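You operate a simulated robot arm through the tools that you are given. There is no shell and no other tool. Be economical: measure what you need, move in short steps, check, and stop when the job is done.

Carry out the task below with a simulated robot arm. There is one attempt and no reset: what you move stays moved.

Task
Stack the small box that says "seals" from the roller bench top on top of the small box labelled "keys".

The check looks at the end state, three seconds after you hand in, the way a careful person would. Anything else that was tipped, shoved, dropped, spilled or broken makes it a failure. A push-on lid holds only when it is set on centred and level and pressed home; a screw cap is set on level and turned clockwise until tight.

Robot
A 6-joint arm with a two-finger parallel gripper, fixed in place. Base frame: the origin is at the foot of the arm, x ahead of it, y to its left, z up; the work surface is at about z = 0. Units: cm, degrees, N and s.
With the tool pointing down near the work surface it reaches from about 18 to 46 cm from the base axis. Its first joint turns from -70.0 to 70.0 degrees. Payload 1.9 kg.
Tool frame: the origin (TCP) lies between the finger pads and is the grasp point; the fingertips stand 2.3 cm ahead of it; z points along the fingers, y is the line along which they close. The gripper opens to 9.4 cm. The fingers are 3.8 cm wide and 1 cm thick; the gripper's body (5.4 by 9.6 cm) begins 3.9 cm behind the TCP.
Orientation is told as [roll, pitch, yaw] about the base's x, y, z axes, in that order, counted from this pose: with the fingers straight down and closing along the base's y, the tool's x points along the base's -x, its y along +y and its z along -z.

Tools
- The arm moves only by the tool send_rows. Its argument "commands" is a list of rows, each a list of 7 numbers: the gripper command, from -1 (shut) to 1 (fully open), values between in proportion, then the shift along the base's x, y, z in cm, then the turn, a rotation vector about the base's x, y, z in degrees. In form: [[hand, dx, dy, dz, wx, wy, wz], ...]. A call has 1 to 8 rows; each row is the pose to reach, as a shift and turn from the pose commanded when the call began. Each row takes 0.2 s and may step no farther than 5 cm and 8.6 degrees from the row before; otherwise, or with a gripper value out of range, the whole call is refused. Where a pose cannot be reached the arm comes as near as it can. A force on the tool above 40 N (or 10 N above the force at the start of the call, whichever is more), or a blocked arm, ends the call early, and 0.2 s more pass. Each finger travels about 10.8 cm/s and halts on what it meets, pressing with about 24 N; the grip force reading is that of the motor and also rises with nothing between the fingers. The clock runs only during rows and for 0.2 s after the last one: add rows that repeat a pose to give the fingers time. It gives the time, the measured TCP pose, the force on the tool (base axes), the opening and the grip force at its end, in the units of the frame above (readings bear some noise), and new pictures: "views" is both (left out), scene, wrist or none.
- Cameras (640 x 400 px; columns grow to the right, rows downward): "scene" is fixed at [3.98, 29.38, 44.23]; the picture's right is [-0.90, -0.43, 0.00], its down [-0.18, 0.38, -0.91] and it looks along [0.39, -0.82, -0.42] (base axes); focal length 371 px, centre (320, 200). "wrist" rides on the gripper at [-3.9, 0, -4.4] in the tool frame; the picture's right is [0.00, -1.00, 0.00], its down [0.97, 0.00, -0.24] and it looks along [0.24, 0.00, 0.97] (tool axes); focal length 218 px, centre (320, 200).
- probe_pixels(camera, pixels): for up to 12 pixels [column, row] of the newest picture of that camera ("zoom" is the newest enlarged one), the place [x, y, z] in the base frame of the surface seen there, good to about 0.2 cm. The clock stands still meanwhile.
- close_up(camera, box): a new picture of the part [left, top, right, bottom] of that camera's present view, enlarged. The clock stands still meanwhile.
- job_done(): hands the job in; it is judged then, once.

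Go step by step. Measure first, check grasps and placings, and put right what went wrong. The budget is 60 turns and 120 pictures, counting those below and the enlarged ones. Unless the task says otherwise, let go and move clear before handing in, and close with one line.

The tools are called after "Request:" by a JSON object that holds its "api" and its "payload". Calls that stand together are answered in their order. send_rows: Moves the arm, as the interface text tells. Its arguments: {"type":"object","properties":{"commands":{"type":"array"},"views":{"type":"string","enum":["both","scene","wrist","none"]}},"required":["commands"]} The other tools are called the same way: probe_pixels (camera, pixels) gives the place of the surface under pixels of a picture; close_up (camera, box) takes an enlarged picture of a part of a camera's view; job_done () hands the job in.

At the start:

```text
time: 0.0
tcp_pos: [31.87, -19.74, 26.2]
ee_rot: [0.0, -0.2, 0.2]
wrist_force: [-0.5, 0.4, -0.3]
finger_gap: 9.38
grasp_force: 0.1
```

scene: 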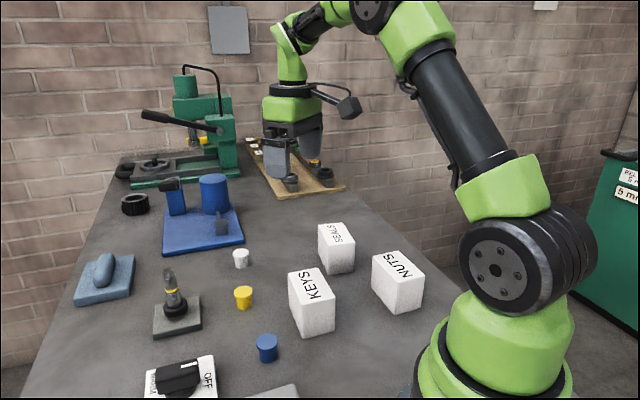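
wrist: 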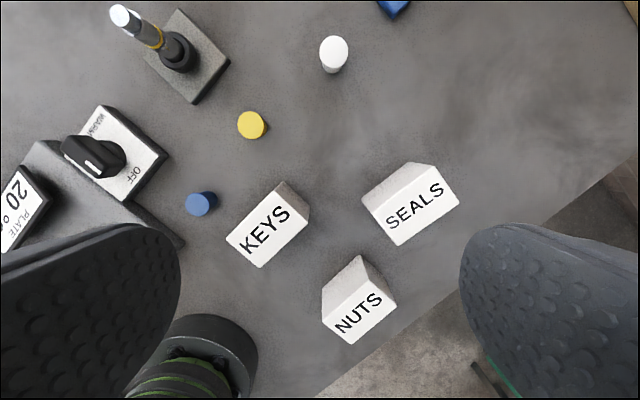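

The SEALS box shows near wrist (415,205), KEYS near (270,225) and NUTS near (360,300). I'll measure their corners first.

Request:
{"api": "close_up", "payload": {"camera": "scene", "box": [260, 200, 460, 350]}}

Request:
{"api": "close_up", "payload": {"camera": "wrist", "box": [200, 140, 480, 360]}}

Request:
{"api": "probe_pixels", "payload": {"camera": "wrist", "pixels": [[376, 214], [398, 242], [457, 203], [437, 170], [415, 205], [229, 238], [260, 265], [307, 220], [280, 196], [268, 230], [360, 315], [340, 180]]}}

Request:
{"api": "probe_pixels", "payload": {"camera": "scene", "pixels": [[319, 226], [342, 223], [354, 244], [328, 247], [336, 235], [290, 274], [318, 269], [333, 298], [303, 305], [312, 287], [395, 268], [360, 280]]}}

```text
2.67 times, centred on (360, 275) of scene
```

zoom: 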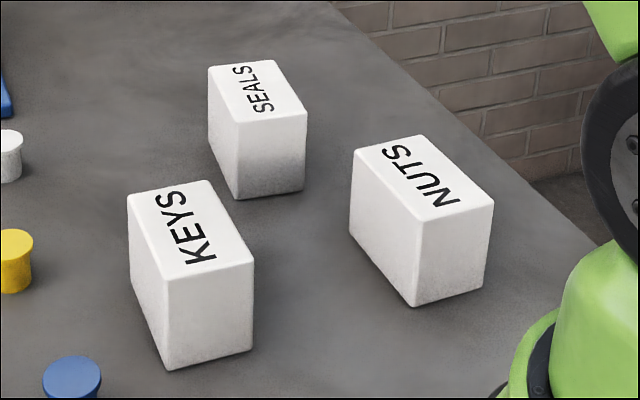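

```text
1.82 times, centred on (340, 250) of wrist
```

zoom: 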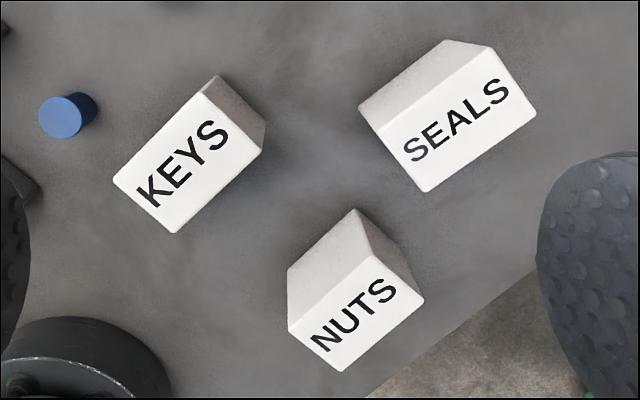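

```text
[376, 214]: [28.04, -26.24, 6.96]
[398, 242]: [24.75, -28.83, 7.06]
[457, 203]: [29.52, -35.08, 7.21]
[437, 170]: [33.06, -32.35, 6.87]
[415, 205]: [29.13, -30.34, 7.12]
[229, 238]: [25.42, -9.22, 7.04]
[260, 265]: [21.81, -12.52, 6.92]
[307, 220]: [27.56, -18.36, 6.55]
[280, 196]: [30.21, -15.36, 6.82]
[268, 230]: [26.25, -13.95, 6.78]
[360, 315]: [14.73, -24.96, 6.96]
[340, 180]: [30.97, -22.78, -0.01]
```

```text
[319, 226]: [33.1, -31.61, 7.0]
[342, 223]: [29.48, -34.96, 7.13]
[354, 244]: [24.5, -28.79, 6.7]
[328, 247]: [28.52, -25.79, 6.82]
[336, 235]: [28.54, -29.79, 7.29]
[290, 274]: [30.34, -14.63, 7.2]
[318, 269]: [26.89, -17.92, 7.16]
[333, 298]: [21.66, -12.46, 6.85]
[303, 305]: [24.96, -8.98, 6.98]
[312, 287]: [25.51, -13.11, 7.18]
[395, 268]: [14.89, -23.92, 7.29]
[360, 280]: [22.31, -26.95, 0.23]
```

Both views agree: SEALS top is centred at about (28.9,-30.5), 7 cm high, with its width along about 38°. KEYS top is centred at about (26.1,-13.7), also 7 cm high. I'll move above SEALS and turn to yaw -51.7.

Request:
{"api": "send_rows", "payload": {"commands": [[1, -0.43, -1.54, -1.5, 0, 0, -7.41], [1, -0.86, -3.07, -3, 0, 0, -14.83], [1, -1.29, -4.61, -4.5, 0, 0, -22.24], [1, -1.73, -6.15, -6, 0, 0, -29.66], [1, -2.16, -7.69, -7.5, 0, 0, -37.07], [1, -2.59, -9.22, -9, 0, 0, -44.49], [1, -3.02, -10.76, -10.5, 0, 0, -51.9], [1, -3.02, -10.76, -10.5, 0, 0, -51.9]]}}

```text
time: 1.8
tcp_pos: [28.69, -30.52, 15.71]
ee_rot: [0.1, -0.2, -52.2]
wrist_force: [0.5, 0.1, 1.2]
finger_gap: 9.4
grasp_force: 0.0
```

scene: 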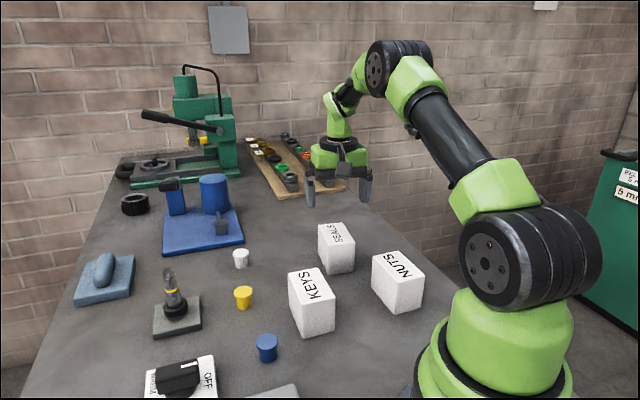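
wrist: 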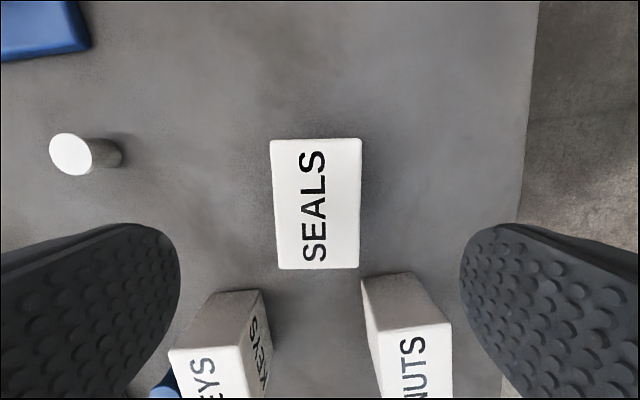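

SEALS is upright and centred between the fingers in the wrist picture (edges at columns 274 and 360). I'll probe its corners for a precise centre before going down.

Request:
{"api": "probe_pixels", "payload": {"camera": "wrist", "pixels": [[273, 143], [359, 142], [279, 266], [356, 266], [316, 205], [172, 352], [242, 345], [218, 380]]}}

```text
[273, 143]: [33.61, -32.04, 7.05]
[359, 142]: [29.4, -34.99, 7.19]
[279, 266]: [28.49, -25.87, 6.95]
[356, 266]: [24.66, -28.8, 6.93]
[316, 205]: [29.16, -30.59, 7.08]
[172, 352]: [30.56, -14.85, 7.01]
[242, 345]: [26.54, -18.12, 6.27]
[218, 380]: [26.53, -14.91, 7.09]
```

The centre is about (29.0,-30.4) and the angle already fits. I'll descend to z about 4.8, so the fingertips sit at 2.5 and the gripper body stays clear of the top.

Request:
{"api": "send_rows", "payload": {"commands": [[1, 0.25, 0.08, -2.5, 0, 0, 0.4], [1, 0.25, 0.08, -5, 0, 0, 0.4], [1, 0.25, 0.08, -7.5, 0, 0, 0.4], [1, 0.25, 0.08, -9.5, 0, 0, 0.4], [1, 0.25, 0.08, -10.9, 0, 0, 0.4], [1, 0.25, 0.08, -10.9, 0, 0, 0.4]]}}

```text
time: 3.2
tcp_pos: [29.08, -30.38, 4.82]
ee_rot: [-0.1, 0.0, -51.5]
wrist_force: [0.4, 0.1, 0.1]
finger_gap: 9.41
grasp_force: 0.1
```

scene: 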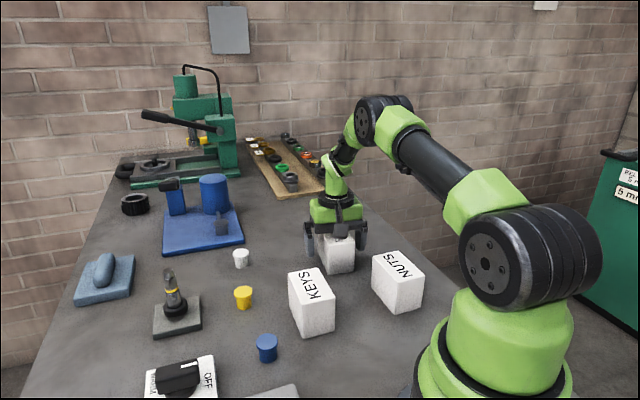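
wrist: 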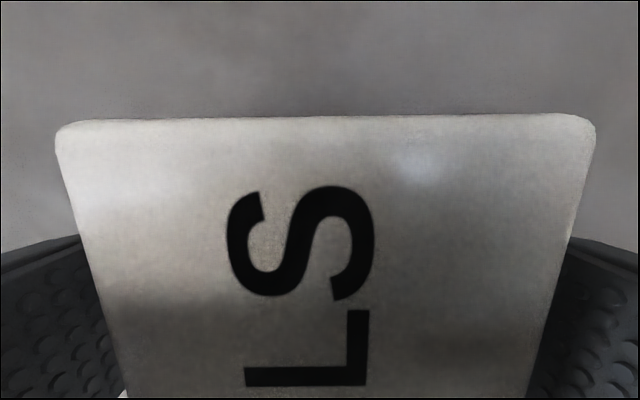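

The fingers straddle SEALS with nothing touched (force about 0). Now I'll close them.

Request:
{"api": "send_rows", "payload": {"commands": [[0.3, 0, 0, 0, 0, 0, 0], [-0.1, 0, 0, 0, 0, 0, 0], [-0.3, 0, 0, 0, 0, 0, 0], [-1, 0, 0, 0, 0, 0, 0], [-1, 0, 0, 0, 0, 0, 0]], "views": "wrist"}}

```text
time: 4.4
tcp_pos: [29.12, -30.25, 4.8]
ee_rot: [0.0, -0.1, -51.5]
wrist_force: [-0.2, -0.7, 0.4]
finger_gap: 5.47
grasp_force: 23.9
```

wrist: 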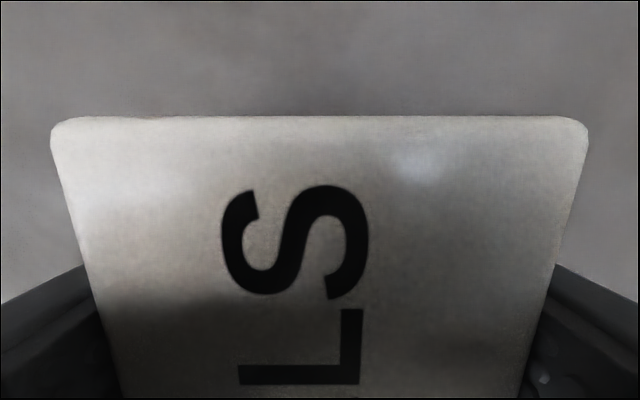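

Gripped: the gap is 5.47 cm at 24 N. I'll lift straight up.

Request:
{"api": "send_rows", "payload": {"commands": [[-1, 0, 0, 0.5, 0, 0, 0], [-1, 0, 0, 2, 0, 0, 0], [-1, 0, 0, 4, 0, 0, 0], [-1, 0, 0, 6, 0, 0, 0], [-1, 0, 0, 8.5, 0, 0, 0], [-1, 0, 0, 11, 0, 0, 0], [-1, 0, 0, 11, 0, 0, 0]]}}

```text
time: 6.0
tcp_pos: [28.97, -30.41, 15.91]
ee_rot: [0.1, -0.2, -51.5]
wrist_force: [-0.4, 0.4, -3.1]
finger_gap: 5.51
grasp_force: 24.1
```

scene: 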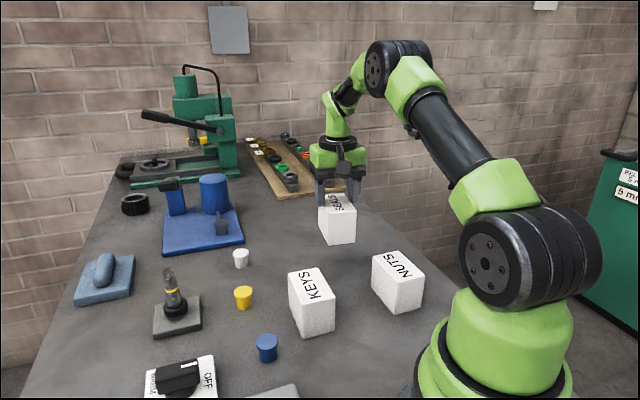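
wrist: 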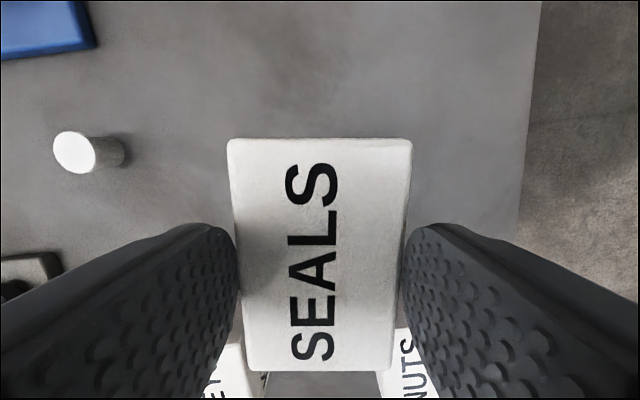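

The box lifted, but its top (wrist 230–410 wide) looks farther from the camera than at grasp, so it may have slipped in the fingers. I'll measure it.

Request:
{"api": "probe_pixels", "payload": {"camera": "wrist", "pixels": [[236, 145], [405, 145], [255, 362], [388, 362], [320, 255]]}}

Request:
{"api": "close_up", "payload": {"camera": "scene", "box": [260, 130, 460, 280]}}

Request:
{"api": "send_rows", "payload": {"commands": [[-1, 0, 0, 0, 0, 0, 0]]}}

```text
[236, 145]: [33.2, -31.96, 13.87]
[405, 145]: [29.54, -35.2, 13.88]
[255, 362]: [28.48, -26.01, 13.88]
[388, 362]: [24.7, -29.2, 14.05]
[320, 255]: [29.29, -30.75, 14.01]
```

```text
2.67 times, centred on (360, 205) of scene
```

zoom: 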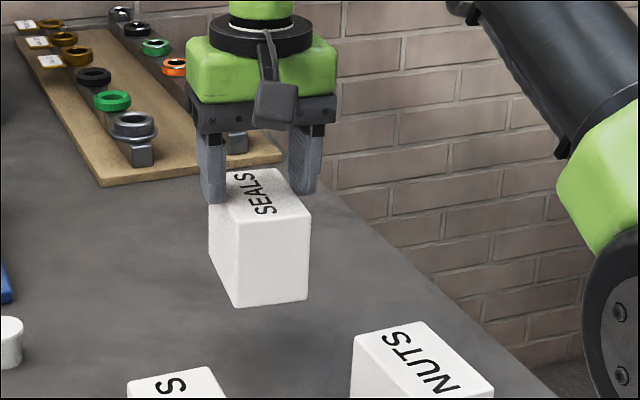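

```text
time: 6.4
tcp_pos: [28.91, -30.49, 15.84]
ee_rot: [0.0, -0.1, -51.4]
wrist_force: [0.4, 0.7, -3.5]
finger_gap: 5.47
grasp_force: 24.2
```

scene: 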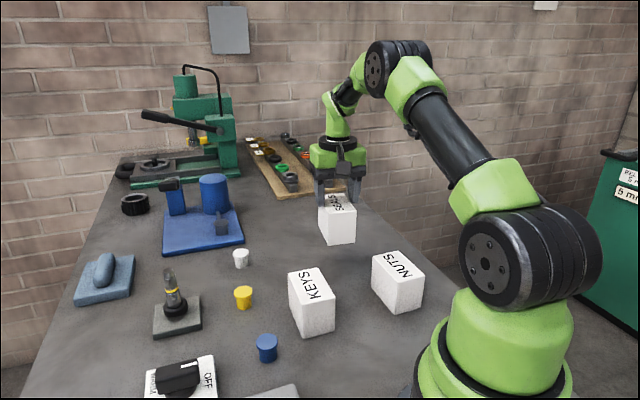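
wrist: 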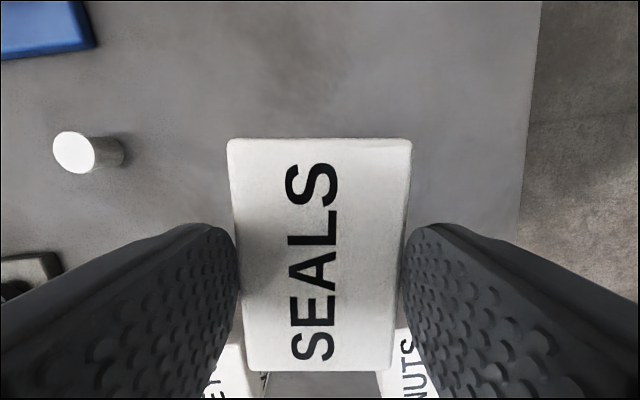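

SEALS slid about 4 cm down during the fast lift (top at 14.0 instead of 18) and is now held only by the fingertips, though it isn't moving. I'll lower it gently over its own spot, put it down and grip again.

Request:
{"api": "send_rows", "payload": {"commands": [[-1, 0, 0, -0.2, 0, 0, 0], [-1, 0, 0, -0.6, 0, 0, 0], [-1, 0, 0, -1.1, 0, 0, 0], [-1, 0, 0, -1.7, 0, 0, 0], [-1, 0, 0, -2.3, 0, 0, 0], [-1, 0, 0, -2.8, 0, 0, 0], [-1, 0, 0, -3.2, 0, 0, 0], [-1, 0, 0, -3.4, 0, 0, 0]], "views": "wrist"}}

```text
time: 8.2
tcp_pos: [29.02, -30.42, 12.3]
ee_rot: [0.0, -0.1, -51.5]
wrist_force: [-0.1, -0.6, -3.6]
finger_gap: 5.48
grasp_force: 24.1
```

wrist: 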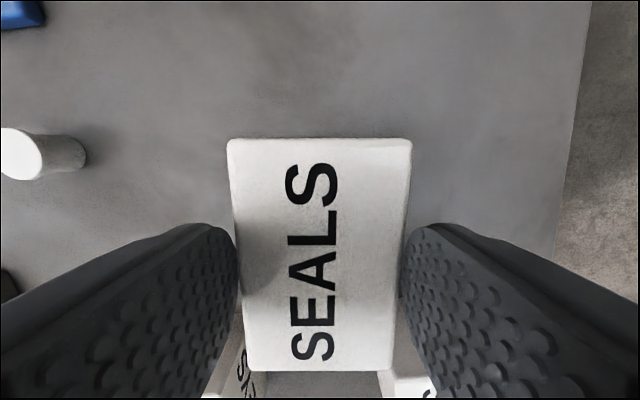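

No further slip: the box sits at the same pixels. Its bottom should be about 3.4 cm up, so I'll continue down to contact.

Request:
{"api": "send_rows", "payload": {"commands": [[-1, 0, 0, -0.3, 0, 0, 0], [-1, 0, 0, -0.9, 0, 0, 0], [-1, 0, 0, -1.5, 0, 0, 0], [-1, 0, 0, -2.1, 0, 0, 0], [-1, 0, 0, -2.6, 0, 0, 0], [-1, 0, 0, -2.9, 0, 0, 0], [-1, 0, 0, -3.1, 0, 0, 0], [-1, 0, 0, -3.2, 0, 0, 0]], "views": "wrist"}}

Request:
{"api": "probe_pixels", "payload": {"camera": "wrist", "pixels": [[236, 145], [405, 145], [255, 362], [388, 362], [320, 255]]}}

```text
time: 10.0
tcp_pos: [29.14, -30.47, 9.11]
ee_rot: [0.1, -0.1, -51.5]
wrist_force: [-0.6, 0.5, -3.5]
finger_gap: 5.47
grasp_force: 23.7
```

wrist: 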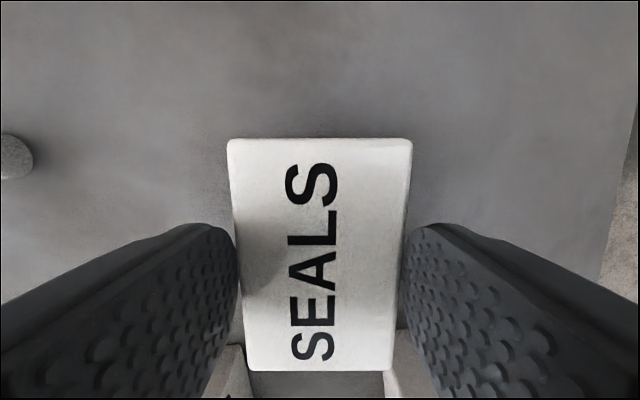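

```text
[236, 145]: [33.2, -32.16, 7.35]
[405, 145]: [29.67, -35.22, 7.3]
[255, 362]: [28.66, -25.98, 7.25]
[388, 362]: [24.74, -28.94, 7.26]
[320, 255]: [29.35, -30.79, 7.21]
```

The box top is at 7.3, so it's about 0.2 cm off the bench, with no contact yet (-3.5 N). I'll ease down to contact.

Request:
{"api": "send_rows", "payload": {"commands": [[-1, 0, 0, -0.1, 0, 0, 0], [-1, 0, 0, -0.2, 0, 0, 0], [-1, 0, 0, -0.3, 0, 0, 0], [-1, 0, 0, -0.3, 0, 0, 0]], "views": "none"}}

```text
time: 11.0
tcp_pos: [29.04, -30.37, 8.91]
ee_rot: [0.2, -0.1, -51.5]
wrist_force: [-2.7, 3.8, 11.7]
finger_gap: 5.48
grasp_force: 24.0
```

Contact made (+11.7 N). I'll release gradually, go down to z about 4.1 and check.

Request:
{"api": "send_rows", "payload": {"commands": [[0.4, 0, 0, 0, 0, 0, 0], [1, 0, 0, 0, 0, 0, 0], [1, 0, 0, 0, 0, 0, 0], [1, 0, 0, -1.5, 0, 0, 0], [1, 0, 0, -3, 0, 0, 0], [1, 0, 0, -4.2, 0, 0, 0], [1, 0, 0, -4.7, 0, 0, 0], [1, 0, 0, -4.7, 0, 0, 0]]}}

```text
time: 12.8
tcp_pos: [29.01, -30.36, 4.05]
ee_rot: [-0.1, -0.1, -51.5]
wrist_force: [-1.0, 0.5, -0.1]
finger_gap: 9.41
grasp_force: 0.0
```

scene: 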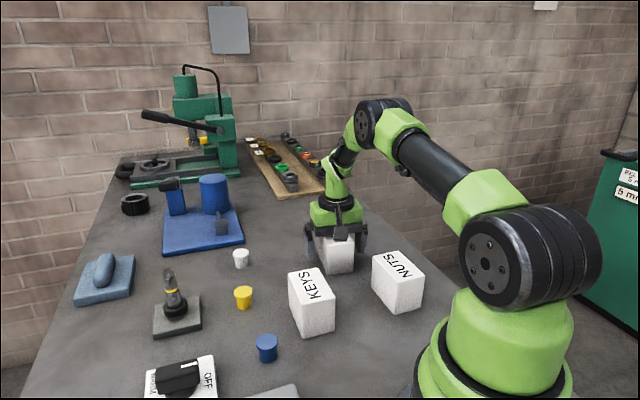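
wrist: 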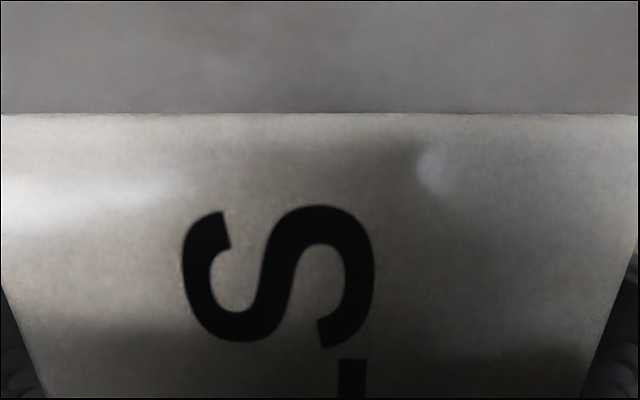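

Back around the box and well down on it. I'll close, give the fingers time to reach full grip, and start a very slow lift.

Request:
{"api": "send_rows", "payload": {"commands": [[-1, 0, 0, 0, 0, 0, 0], [-1, 0, 0, 0, 0, 0, 0], [-1, 0, 0, 0, 0, 0, 0], [-1, 0, 0, 0, 0, 0, 0], [-1, 0, 0, 0.1, 0, 0, 0], [-1, 0, 0, 0.3, 0, 0, 0], [-1, 0, 0, 0.6, 0, 0, 0], [-1, 0, 0, 1.0, 0, 0, 0]]}}

```text
time: 14.6
tcp_pos: [29.07, -30.31, 5.17]
ee_rot: [0.0, 0.0, -51.4]
wrist_force: [0.5, -0.2, -2.7]
finger_gap: 5.46
grasp_force: 24.2
```

scene: 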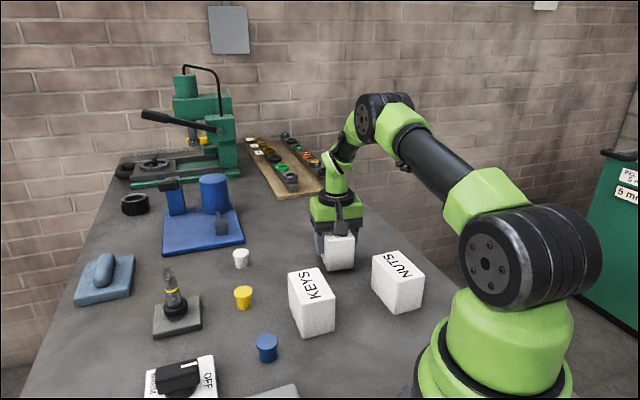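
wrist: 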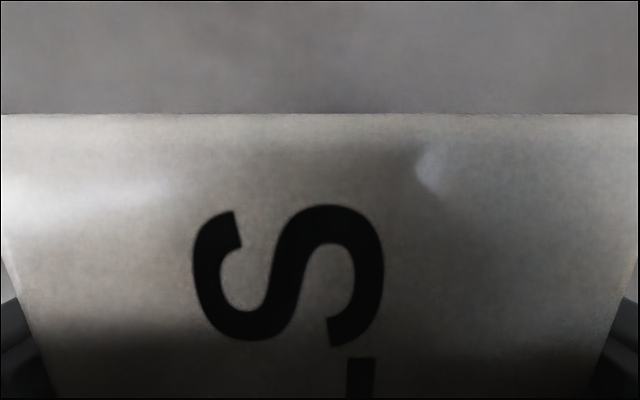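

No slip this time, since the letters stay the same size. I'll continue lifting slowly.

Request:
{"api": "send_rows", "payload": {"commands": [[-1, 0, 0, 0.2, 0, 0, 0], [-1, 0, 0, 0.6, 0, 0, 0], [-1, 0, 0, 1.1, 0, 0, 0], [-1, 0, 0, 1.7, 0, 0, 0], [-1, 0, 0, 2.3, 0, 0, 0], [-1, 0, 0, 2.8, 0, 0, 0], [-1, 0, 0, 3.2, 0, 0, 0], [-1, 0, 0, 3.4, 0, 0, 0]], "views": "wrist"}}

```text
time: 16.4
tcp_pos: [29.03, -30.47, 8.42]
ee_rot: [0.0, -0.1, -51.5]
wrist_force: [0.2, -0.4, -2.2]
finger_gap: 5.48
grasp_force: 24.0
```

wrist: 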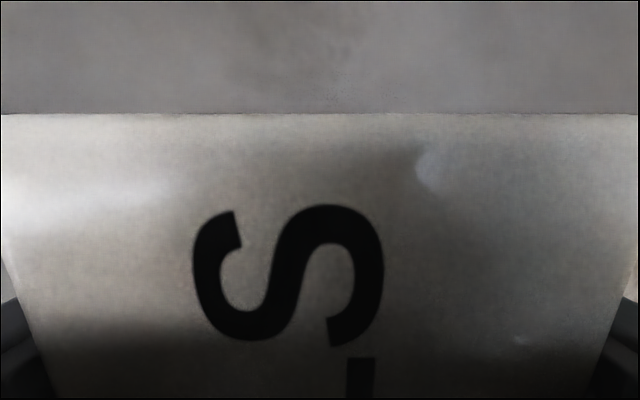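

Still no slip at z = 8.4. I'll go up another 5 cm at the same gentle rate.

Request:
{"api": "send_rows", "payload": {"commands": [[-1, 0, 0, 0.3, 0, 0, 0], [-1, 0, 0, 0.9, 0, 0, 0], [-1, 0, 0, 1.6, 0, 0, 0], [-1, 0, 0, 2.4, 0, 0, 0], [-1, 0, 0, 3.2, 0, 0, 0], [-1, 0, 0, 4.0, 0, 0, 0], [-1, 0, 0, 4.6, 0, 0, 0], [-1, 0, 0, 5.0, 0, 0, 0]]}}

```text
time: 18.2
tcp_pos: [29.01, -30.36, 13.7]
ee_rot: [0.0, -0.1, -51.5]
wrist_force: [0.5, -0.5, -3.3]
finger_gap: 5.48
grasp_force: 23.8
```

scene: 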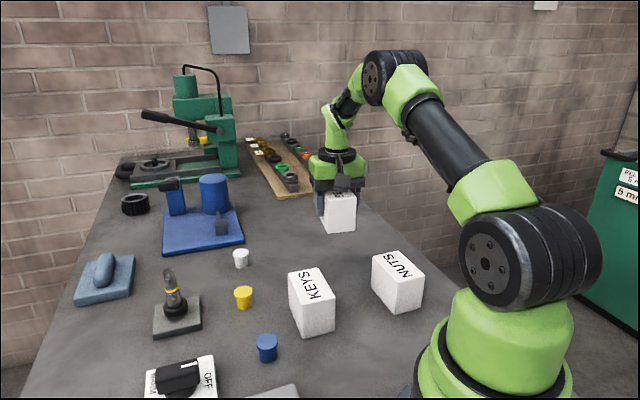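
wrist: 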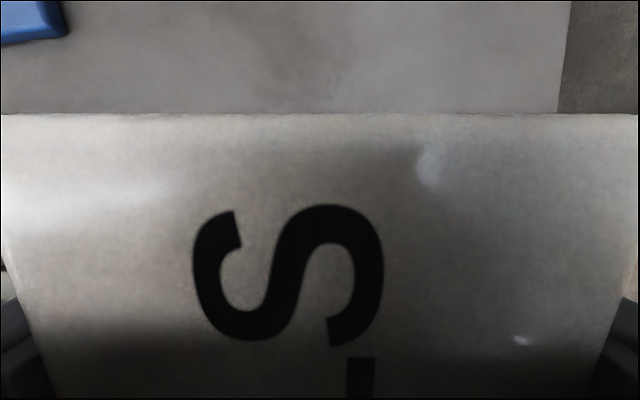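

The box is held steady, its bottom about 9.6 cm up, clear of the 7 cm boxes. I'll refine the KEYS centre with an enlarged scene view.

Request:
{"api": "close_up", "payload": {"camera": "scene", "box": [264, 255, 360, 315]}}

```text
6.67 times, centred on (312, 285) of scene
```

zoom: 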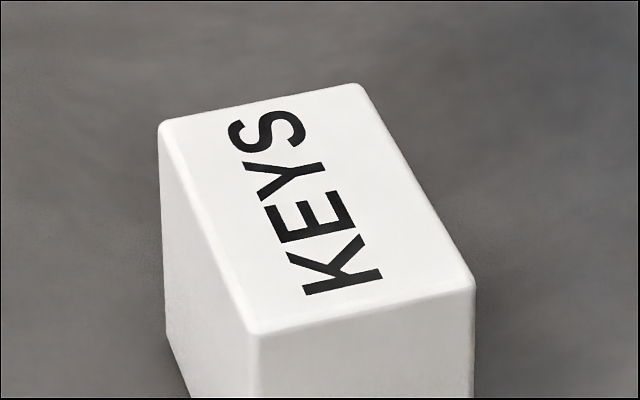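

Request:
{"api": "probe_pixels", "payload": {"camera": "zoom", "pixels": [[165, 127], [357, 88], [471, 283], [255, 327], [261, 107], [414, 186], [363, 305], [210, 227], [310, 205], [311, 215]]}}

```text
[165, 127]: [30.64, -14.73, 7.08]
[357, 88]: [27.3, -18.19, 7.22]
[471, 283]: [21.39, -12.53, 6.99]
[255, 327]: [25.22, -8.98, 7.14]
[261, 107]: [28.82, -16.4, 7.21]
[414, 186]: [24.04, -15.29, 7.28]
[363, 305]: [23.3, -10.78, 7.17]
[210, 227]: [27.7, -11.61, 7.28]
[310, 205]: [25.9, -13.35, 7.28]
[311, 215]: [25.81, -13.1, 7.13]
```

KEYS is centred at about (26.05,-13.6) with its long axis near -45.5°. I'll carry over in two smooth halves, turning +6° in total to line the boxes up.

Request:
{"api": "send_rows", "payload": {"commands": [[-1, -0.06, 0.34, 0, 0, 0, 0.12], [-1, -0.21, 1.18, 0, 0, 0, 0.42], [-1, -0.45, 2.53, 0, 0, 0, 0.9], [-1, -0.75, 4.22, 0, 0, 0, 1.5], [-1, -1.05, 5.92, 0, 0, 0, 2.1], [-1, -1.29, 7.27, 0, 0, 0, 2.58], [-1, -1.44, 8.11, 0, 0, 0, 2.88], [-1, -1.5, 8.45, 0, 0, 0, 3]], "views": "wrist"}}

```text
time: 20.0
tcp_pos: [27.54, -21.95, 13.55]
ee_rot: [0.0, -0.2, -48.5]
wrist_force: [0.2, 0.4, -2.4]
finger_gap: 5.48
grasp_force: 24.1
```

wrist: 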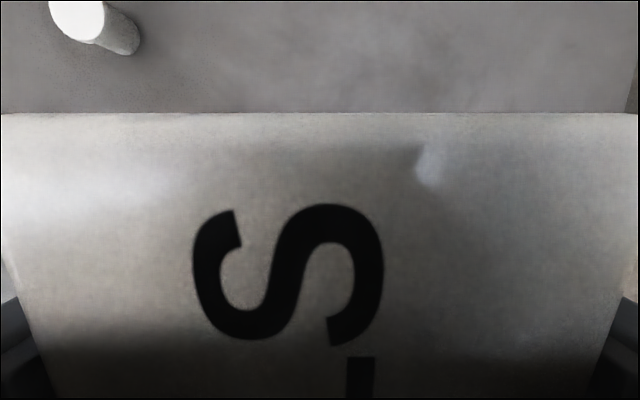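

The grip is unchanged halfway, so on to the second half.

Request:
{"api": "send_rows", "payload": {"commands": [[-1, -0.06, 0.34, 0, 0, 0, 0.12], [-1, -0.21, 1.18, 0, 0, 0, 0.42], [-1, -0.45, 2.53, 0, 0, 0, 0.9], [-1, -0.75, 4.22, 0, 0, 0, 1.5], [-1, -1.05, 5.92, 0, 0, 0, 2.1], [-1, -1.29, 7.27, 0, 0, 0, 2.58], [-1, -1.44, 8.11, 0, 0, 0, 2.88], [-1, -1.5, 8.45, 0, 0, 0, 3]]}}

Request:
{"api": "close_up", "payload": {"camera": "scene", "box": [240, 190, 400, 350]}}

```text
time: 21.8
tcp_pos: [26.13, -13.34, 13.61]
ee_rot: [0.1, -0.1, -45.6]
wrist_force: [0.3, 1.1, -3.6]
finger_gap: 5.49
grasp_force: 24.3
```

scene: 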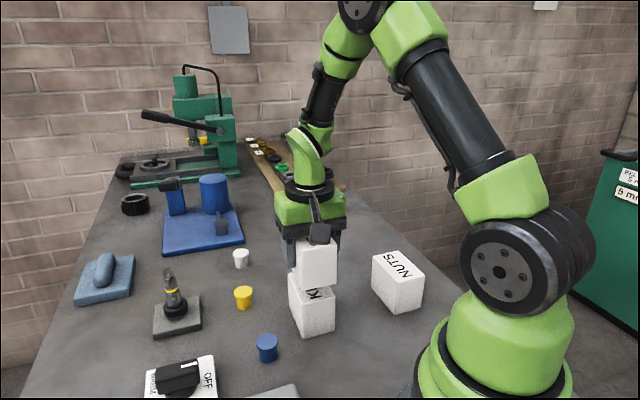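
wrist: 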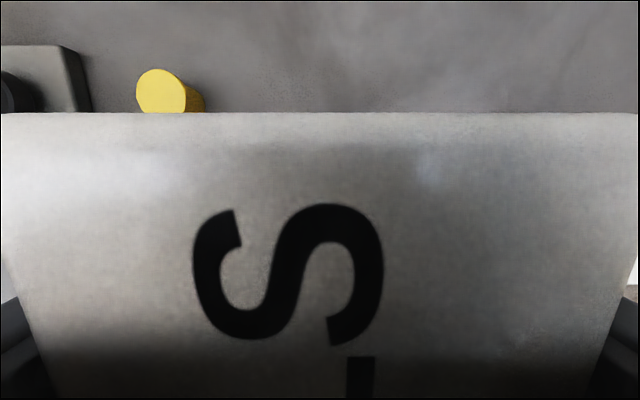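

```text
2.50 times, centred on (320, 270) of scene
```

zoom: 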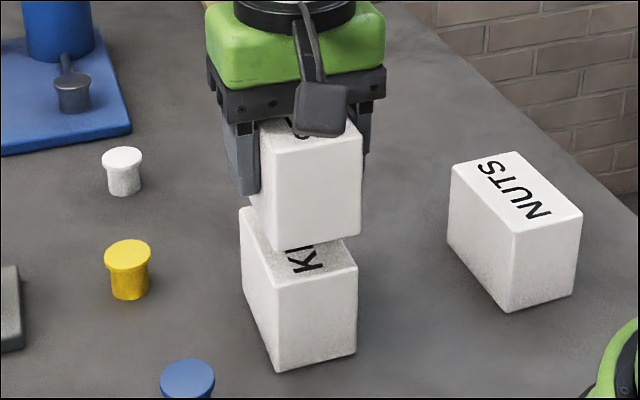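

SEALS hovers over KEYS. I'll probe matching front edges (zoom SEALS columns 276/360, KEYS 276/357) to check alignment before lowering.

Request:
{"api": "probe_pixels", "payload": {"camera": "zoom", "pixels": [[278, 200], [276, 246], [356, 190], [357, 234], [318, 200], [318, 230], [275, 295], [355, 285], [318, 300], [280, 330], [352, 320], [318, 325]]}}

```text
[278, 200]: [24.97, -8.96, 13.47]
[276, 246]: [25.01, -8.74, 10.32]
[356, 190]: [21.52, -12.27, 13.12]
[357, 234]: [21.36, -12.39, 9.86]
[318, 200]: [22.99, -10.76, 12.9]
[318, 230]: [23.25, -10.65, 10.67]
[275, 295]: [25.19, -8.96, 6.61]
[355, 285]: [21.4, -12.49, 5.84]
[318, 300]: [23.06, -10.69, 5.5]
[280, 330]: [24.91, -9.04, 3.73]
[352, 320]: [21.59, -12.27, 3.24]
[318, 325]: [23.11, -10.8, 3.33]
```

The faces agree within about 0.1–0.2 cm, so alignment is good. Contact is expected at TCP z about 11.1, and I'll lower gently to just above it.

Request:
{"api": "send_rows", "payload": {"commands": [[-1, 0, 0, -0.15, 0, 0, 0], [-1, 0, 0, -0.5, 0, 0, 0], [-1, 0, 0, -0.9, 0, 0, 0], [-1, 0, 0, -1.3, 0, 0, 0], [-1, 0, 0, -1.7, 0, 0, 0], [-1, 0, 0, -1.95, 0, 0, 0], [-1, 0, 0, -2.1, 0, 0, 0], [-1, 0, 0, -2.2, 0, 0, 0]], "views": "scene"}}

```text
time: 23.6
tcp_pos: [26.12, -13.36, 11.28]
ee_rot: [0.0, -0.1, -45.5]
wrist_force: [-0.1, -0.4, -3.4]
finger_gap: 5.51
grasp_force: 23.9
```

scene: 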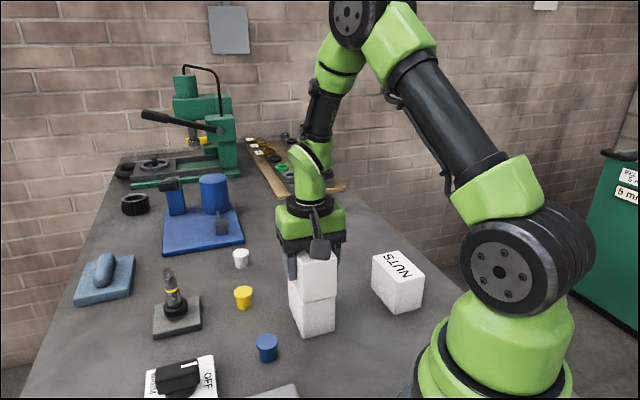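

No contact yet (-3.4 N) at z 11.28. I'll ease down a few millimetres more.

Request:
{"api": "send_rows", "payload": {"commands": [[-1, 0, 0, -0.08, 0, 0, 0], [-1, 0, 0, -0.15, 0, 0, 0], [-1, 0, 0, -0.2, 0, 0, 0], [-1, 0, 0, -0.2, 0, 0, 0]], "views": "none"}}

```text
time: 24.6
tcp_pos: [26.02, -13.5, 11.13]
ee_rot: [0.1, -0.1, -45.6]
wrist_force: [-2.6, -0.1, 4.3]
finger_gap: 5.5
grasp_force: 23.8
```

Contact made (+4.3 N). I'll open slowly and look.

Request:
{"api": "send_rows", "payload": {"commands": [[0.25, 0, 0, 0, 0, 0, 0], [0.4, 0, 0, 0, 0, 0, 0], [0.7, 0, 0, 0, 0, 0, 0], [1, 0, 0, 0, 0, 0, 0], [1, 0, 0, 0, 0, 0, 0]]}}

```text
time: 25.8
tcp_pos: [26.06, -13.46, 11.22]
ee_rot: [0.0, -0.1, -45.4]
wrist_force: [0.3, -0.2, -0.3]
finger_gap: 9.42
grasp_force: 0.1
```

scene: 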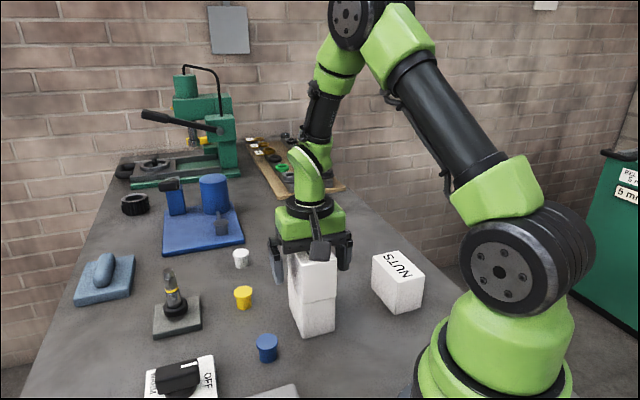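
wrist: 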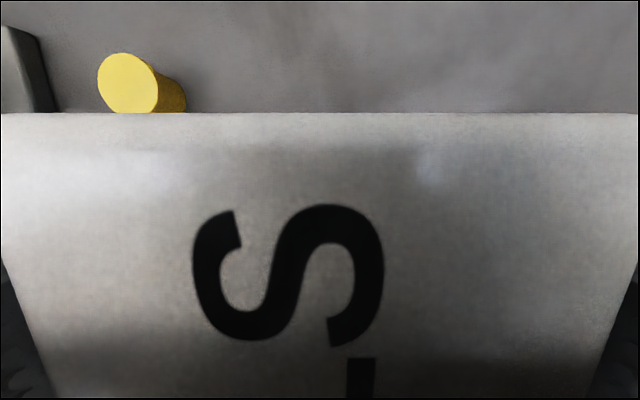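

The fingers are fully open on both sides and the stack is standing. I'll rise straight up.

Request:
{"api": "send_rows", "payload": {"commands": [[1, 0, 0, 0.5, 0, 0, 0], [1, 0, 0, 1.5, 0, 0, 0], [1, 0, 0, 3, 0, 0, 0], [1, 0, 0, 5, 0, 0, 0], [1, 0, 0, 7.5, 0, 0, 0], [1, 0, 0, 10, 0, 0, 0], [1, 0, 0, 12, 0, 0, 0], [1, 0, 0, 12, 0, 0, 0]]}}

Request:
{"api": "close_up", "payload": {"camera": "scene", "box": [240, 190, 440, 350]}}

```text
time: 27.6
tcp_pos: [25.97, -13.51, 23.13]
ee_rot: [0.1, 0.0, -45.5]
wrist_force: [-0.5, -0.3, 1.1]
finger_gap: 9.42
grasp_force: 0.1
```

scene: 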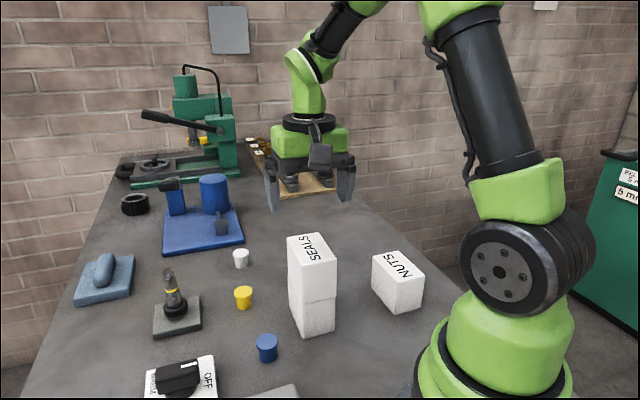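
wrist: 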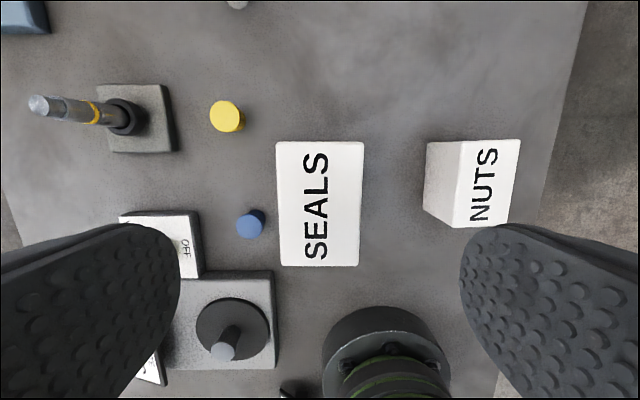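

```text
2.50 times, centred on (340, 270) of scene
```

zoom: 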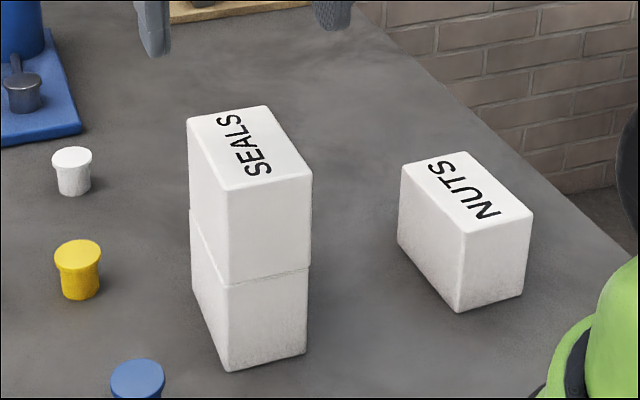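

SEALS sits flush and level on KEYS, nothing else has moved, and the gripper is clear, so I'm handing in.

Request:
{"api": "job_done", "payload": {}}

```text
The job is handed in.
```

The SEALS box is stacked squarely on top of the KEYS box, the gripper is clear, and nothing else was moved.
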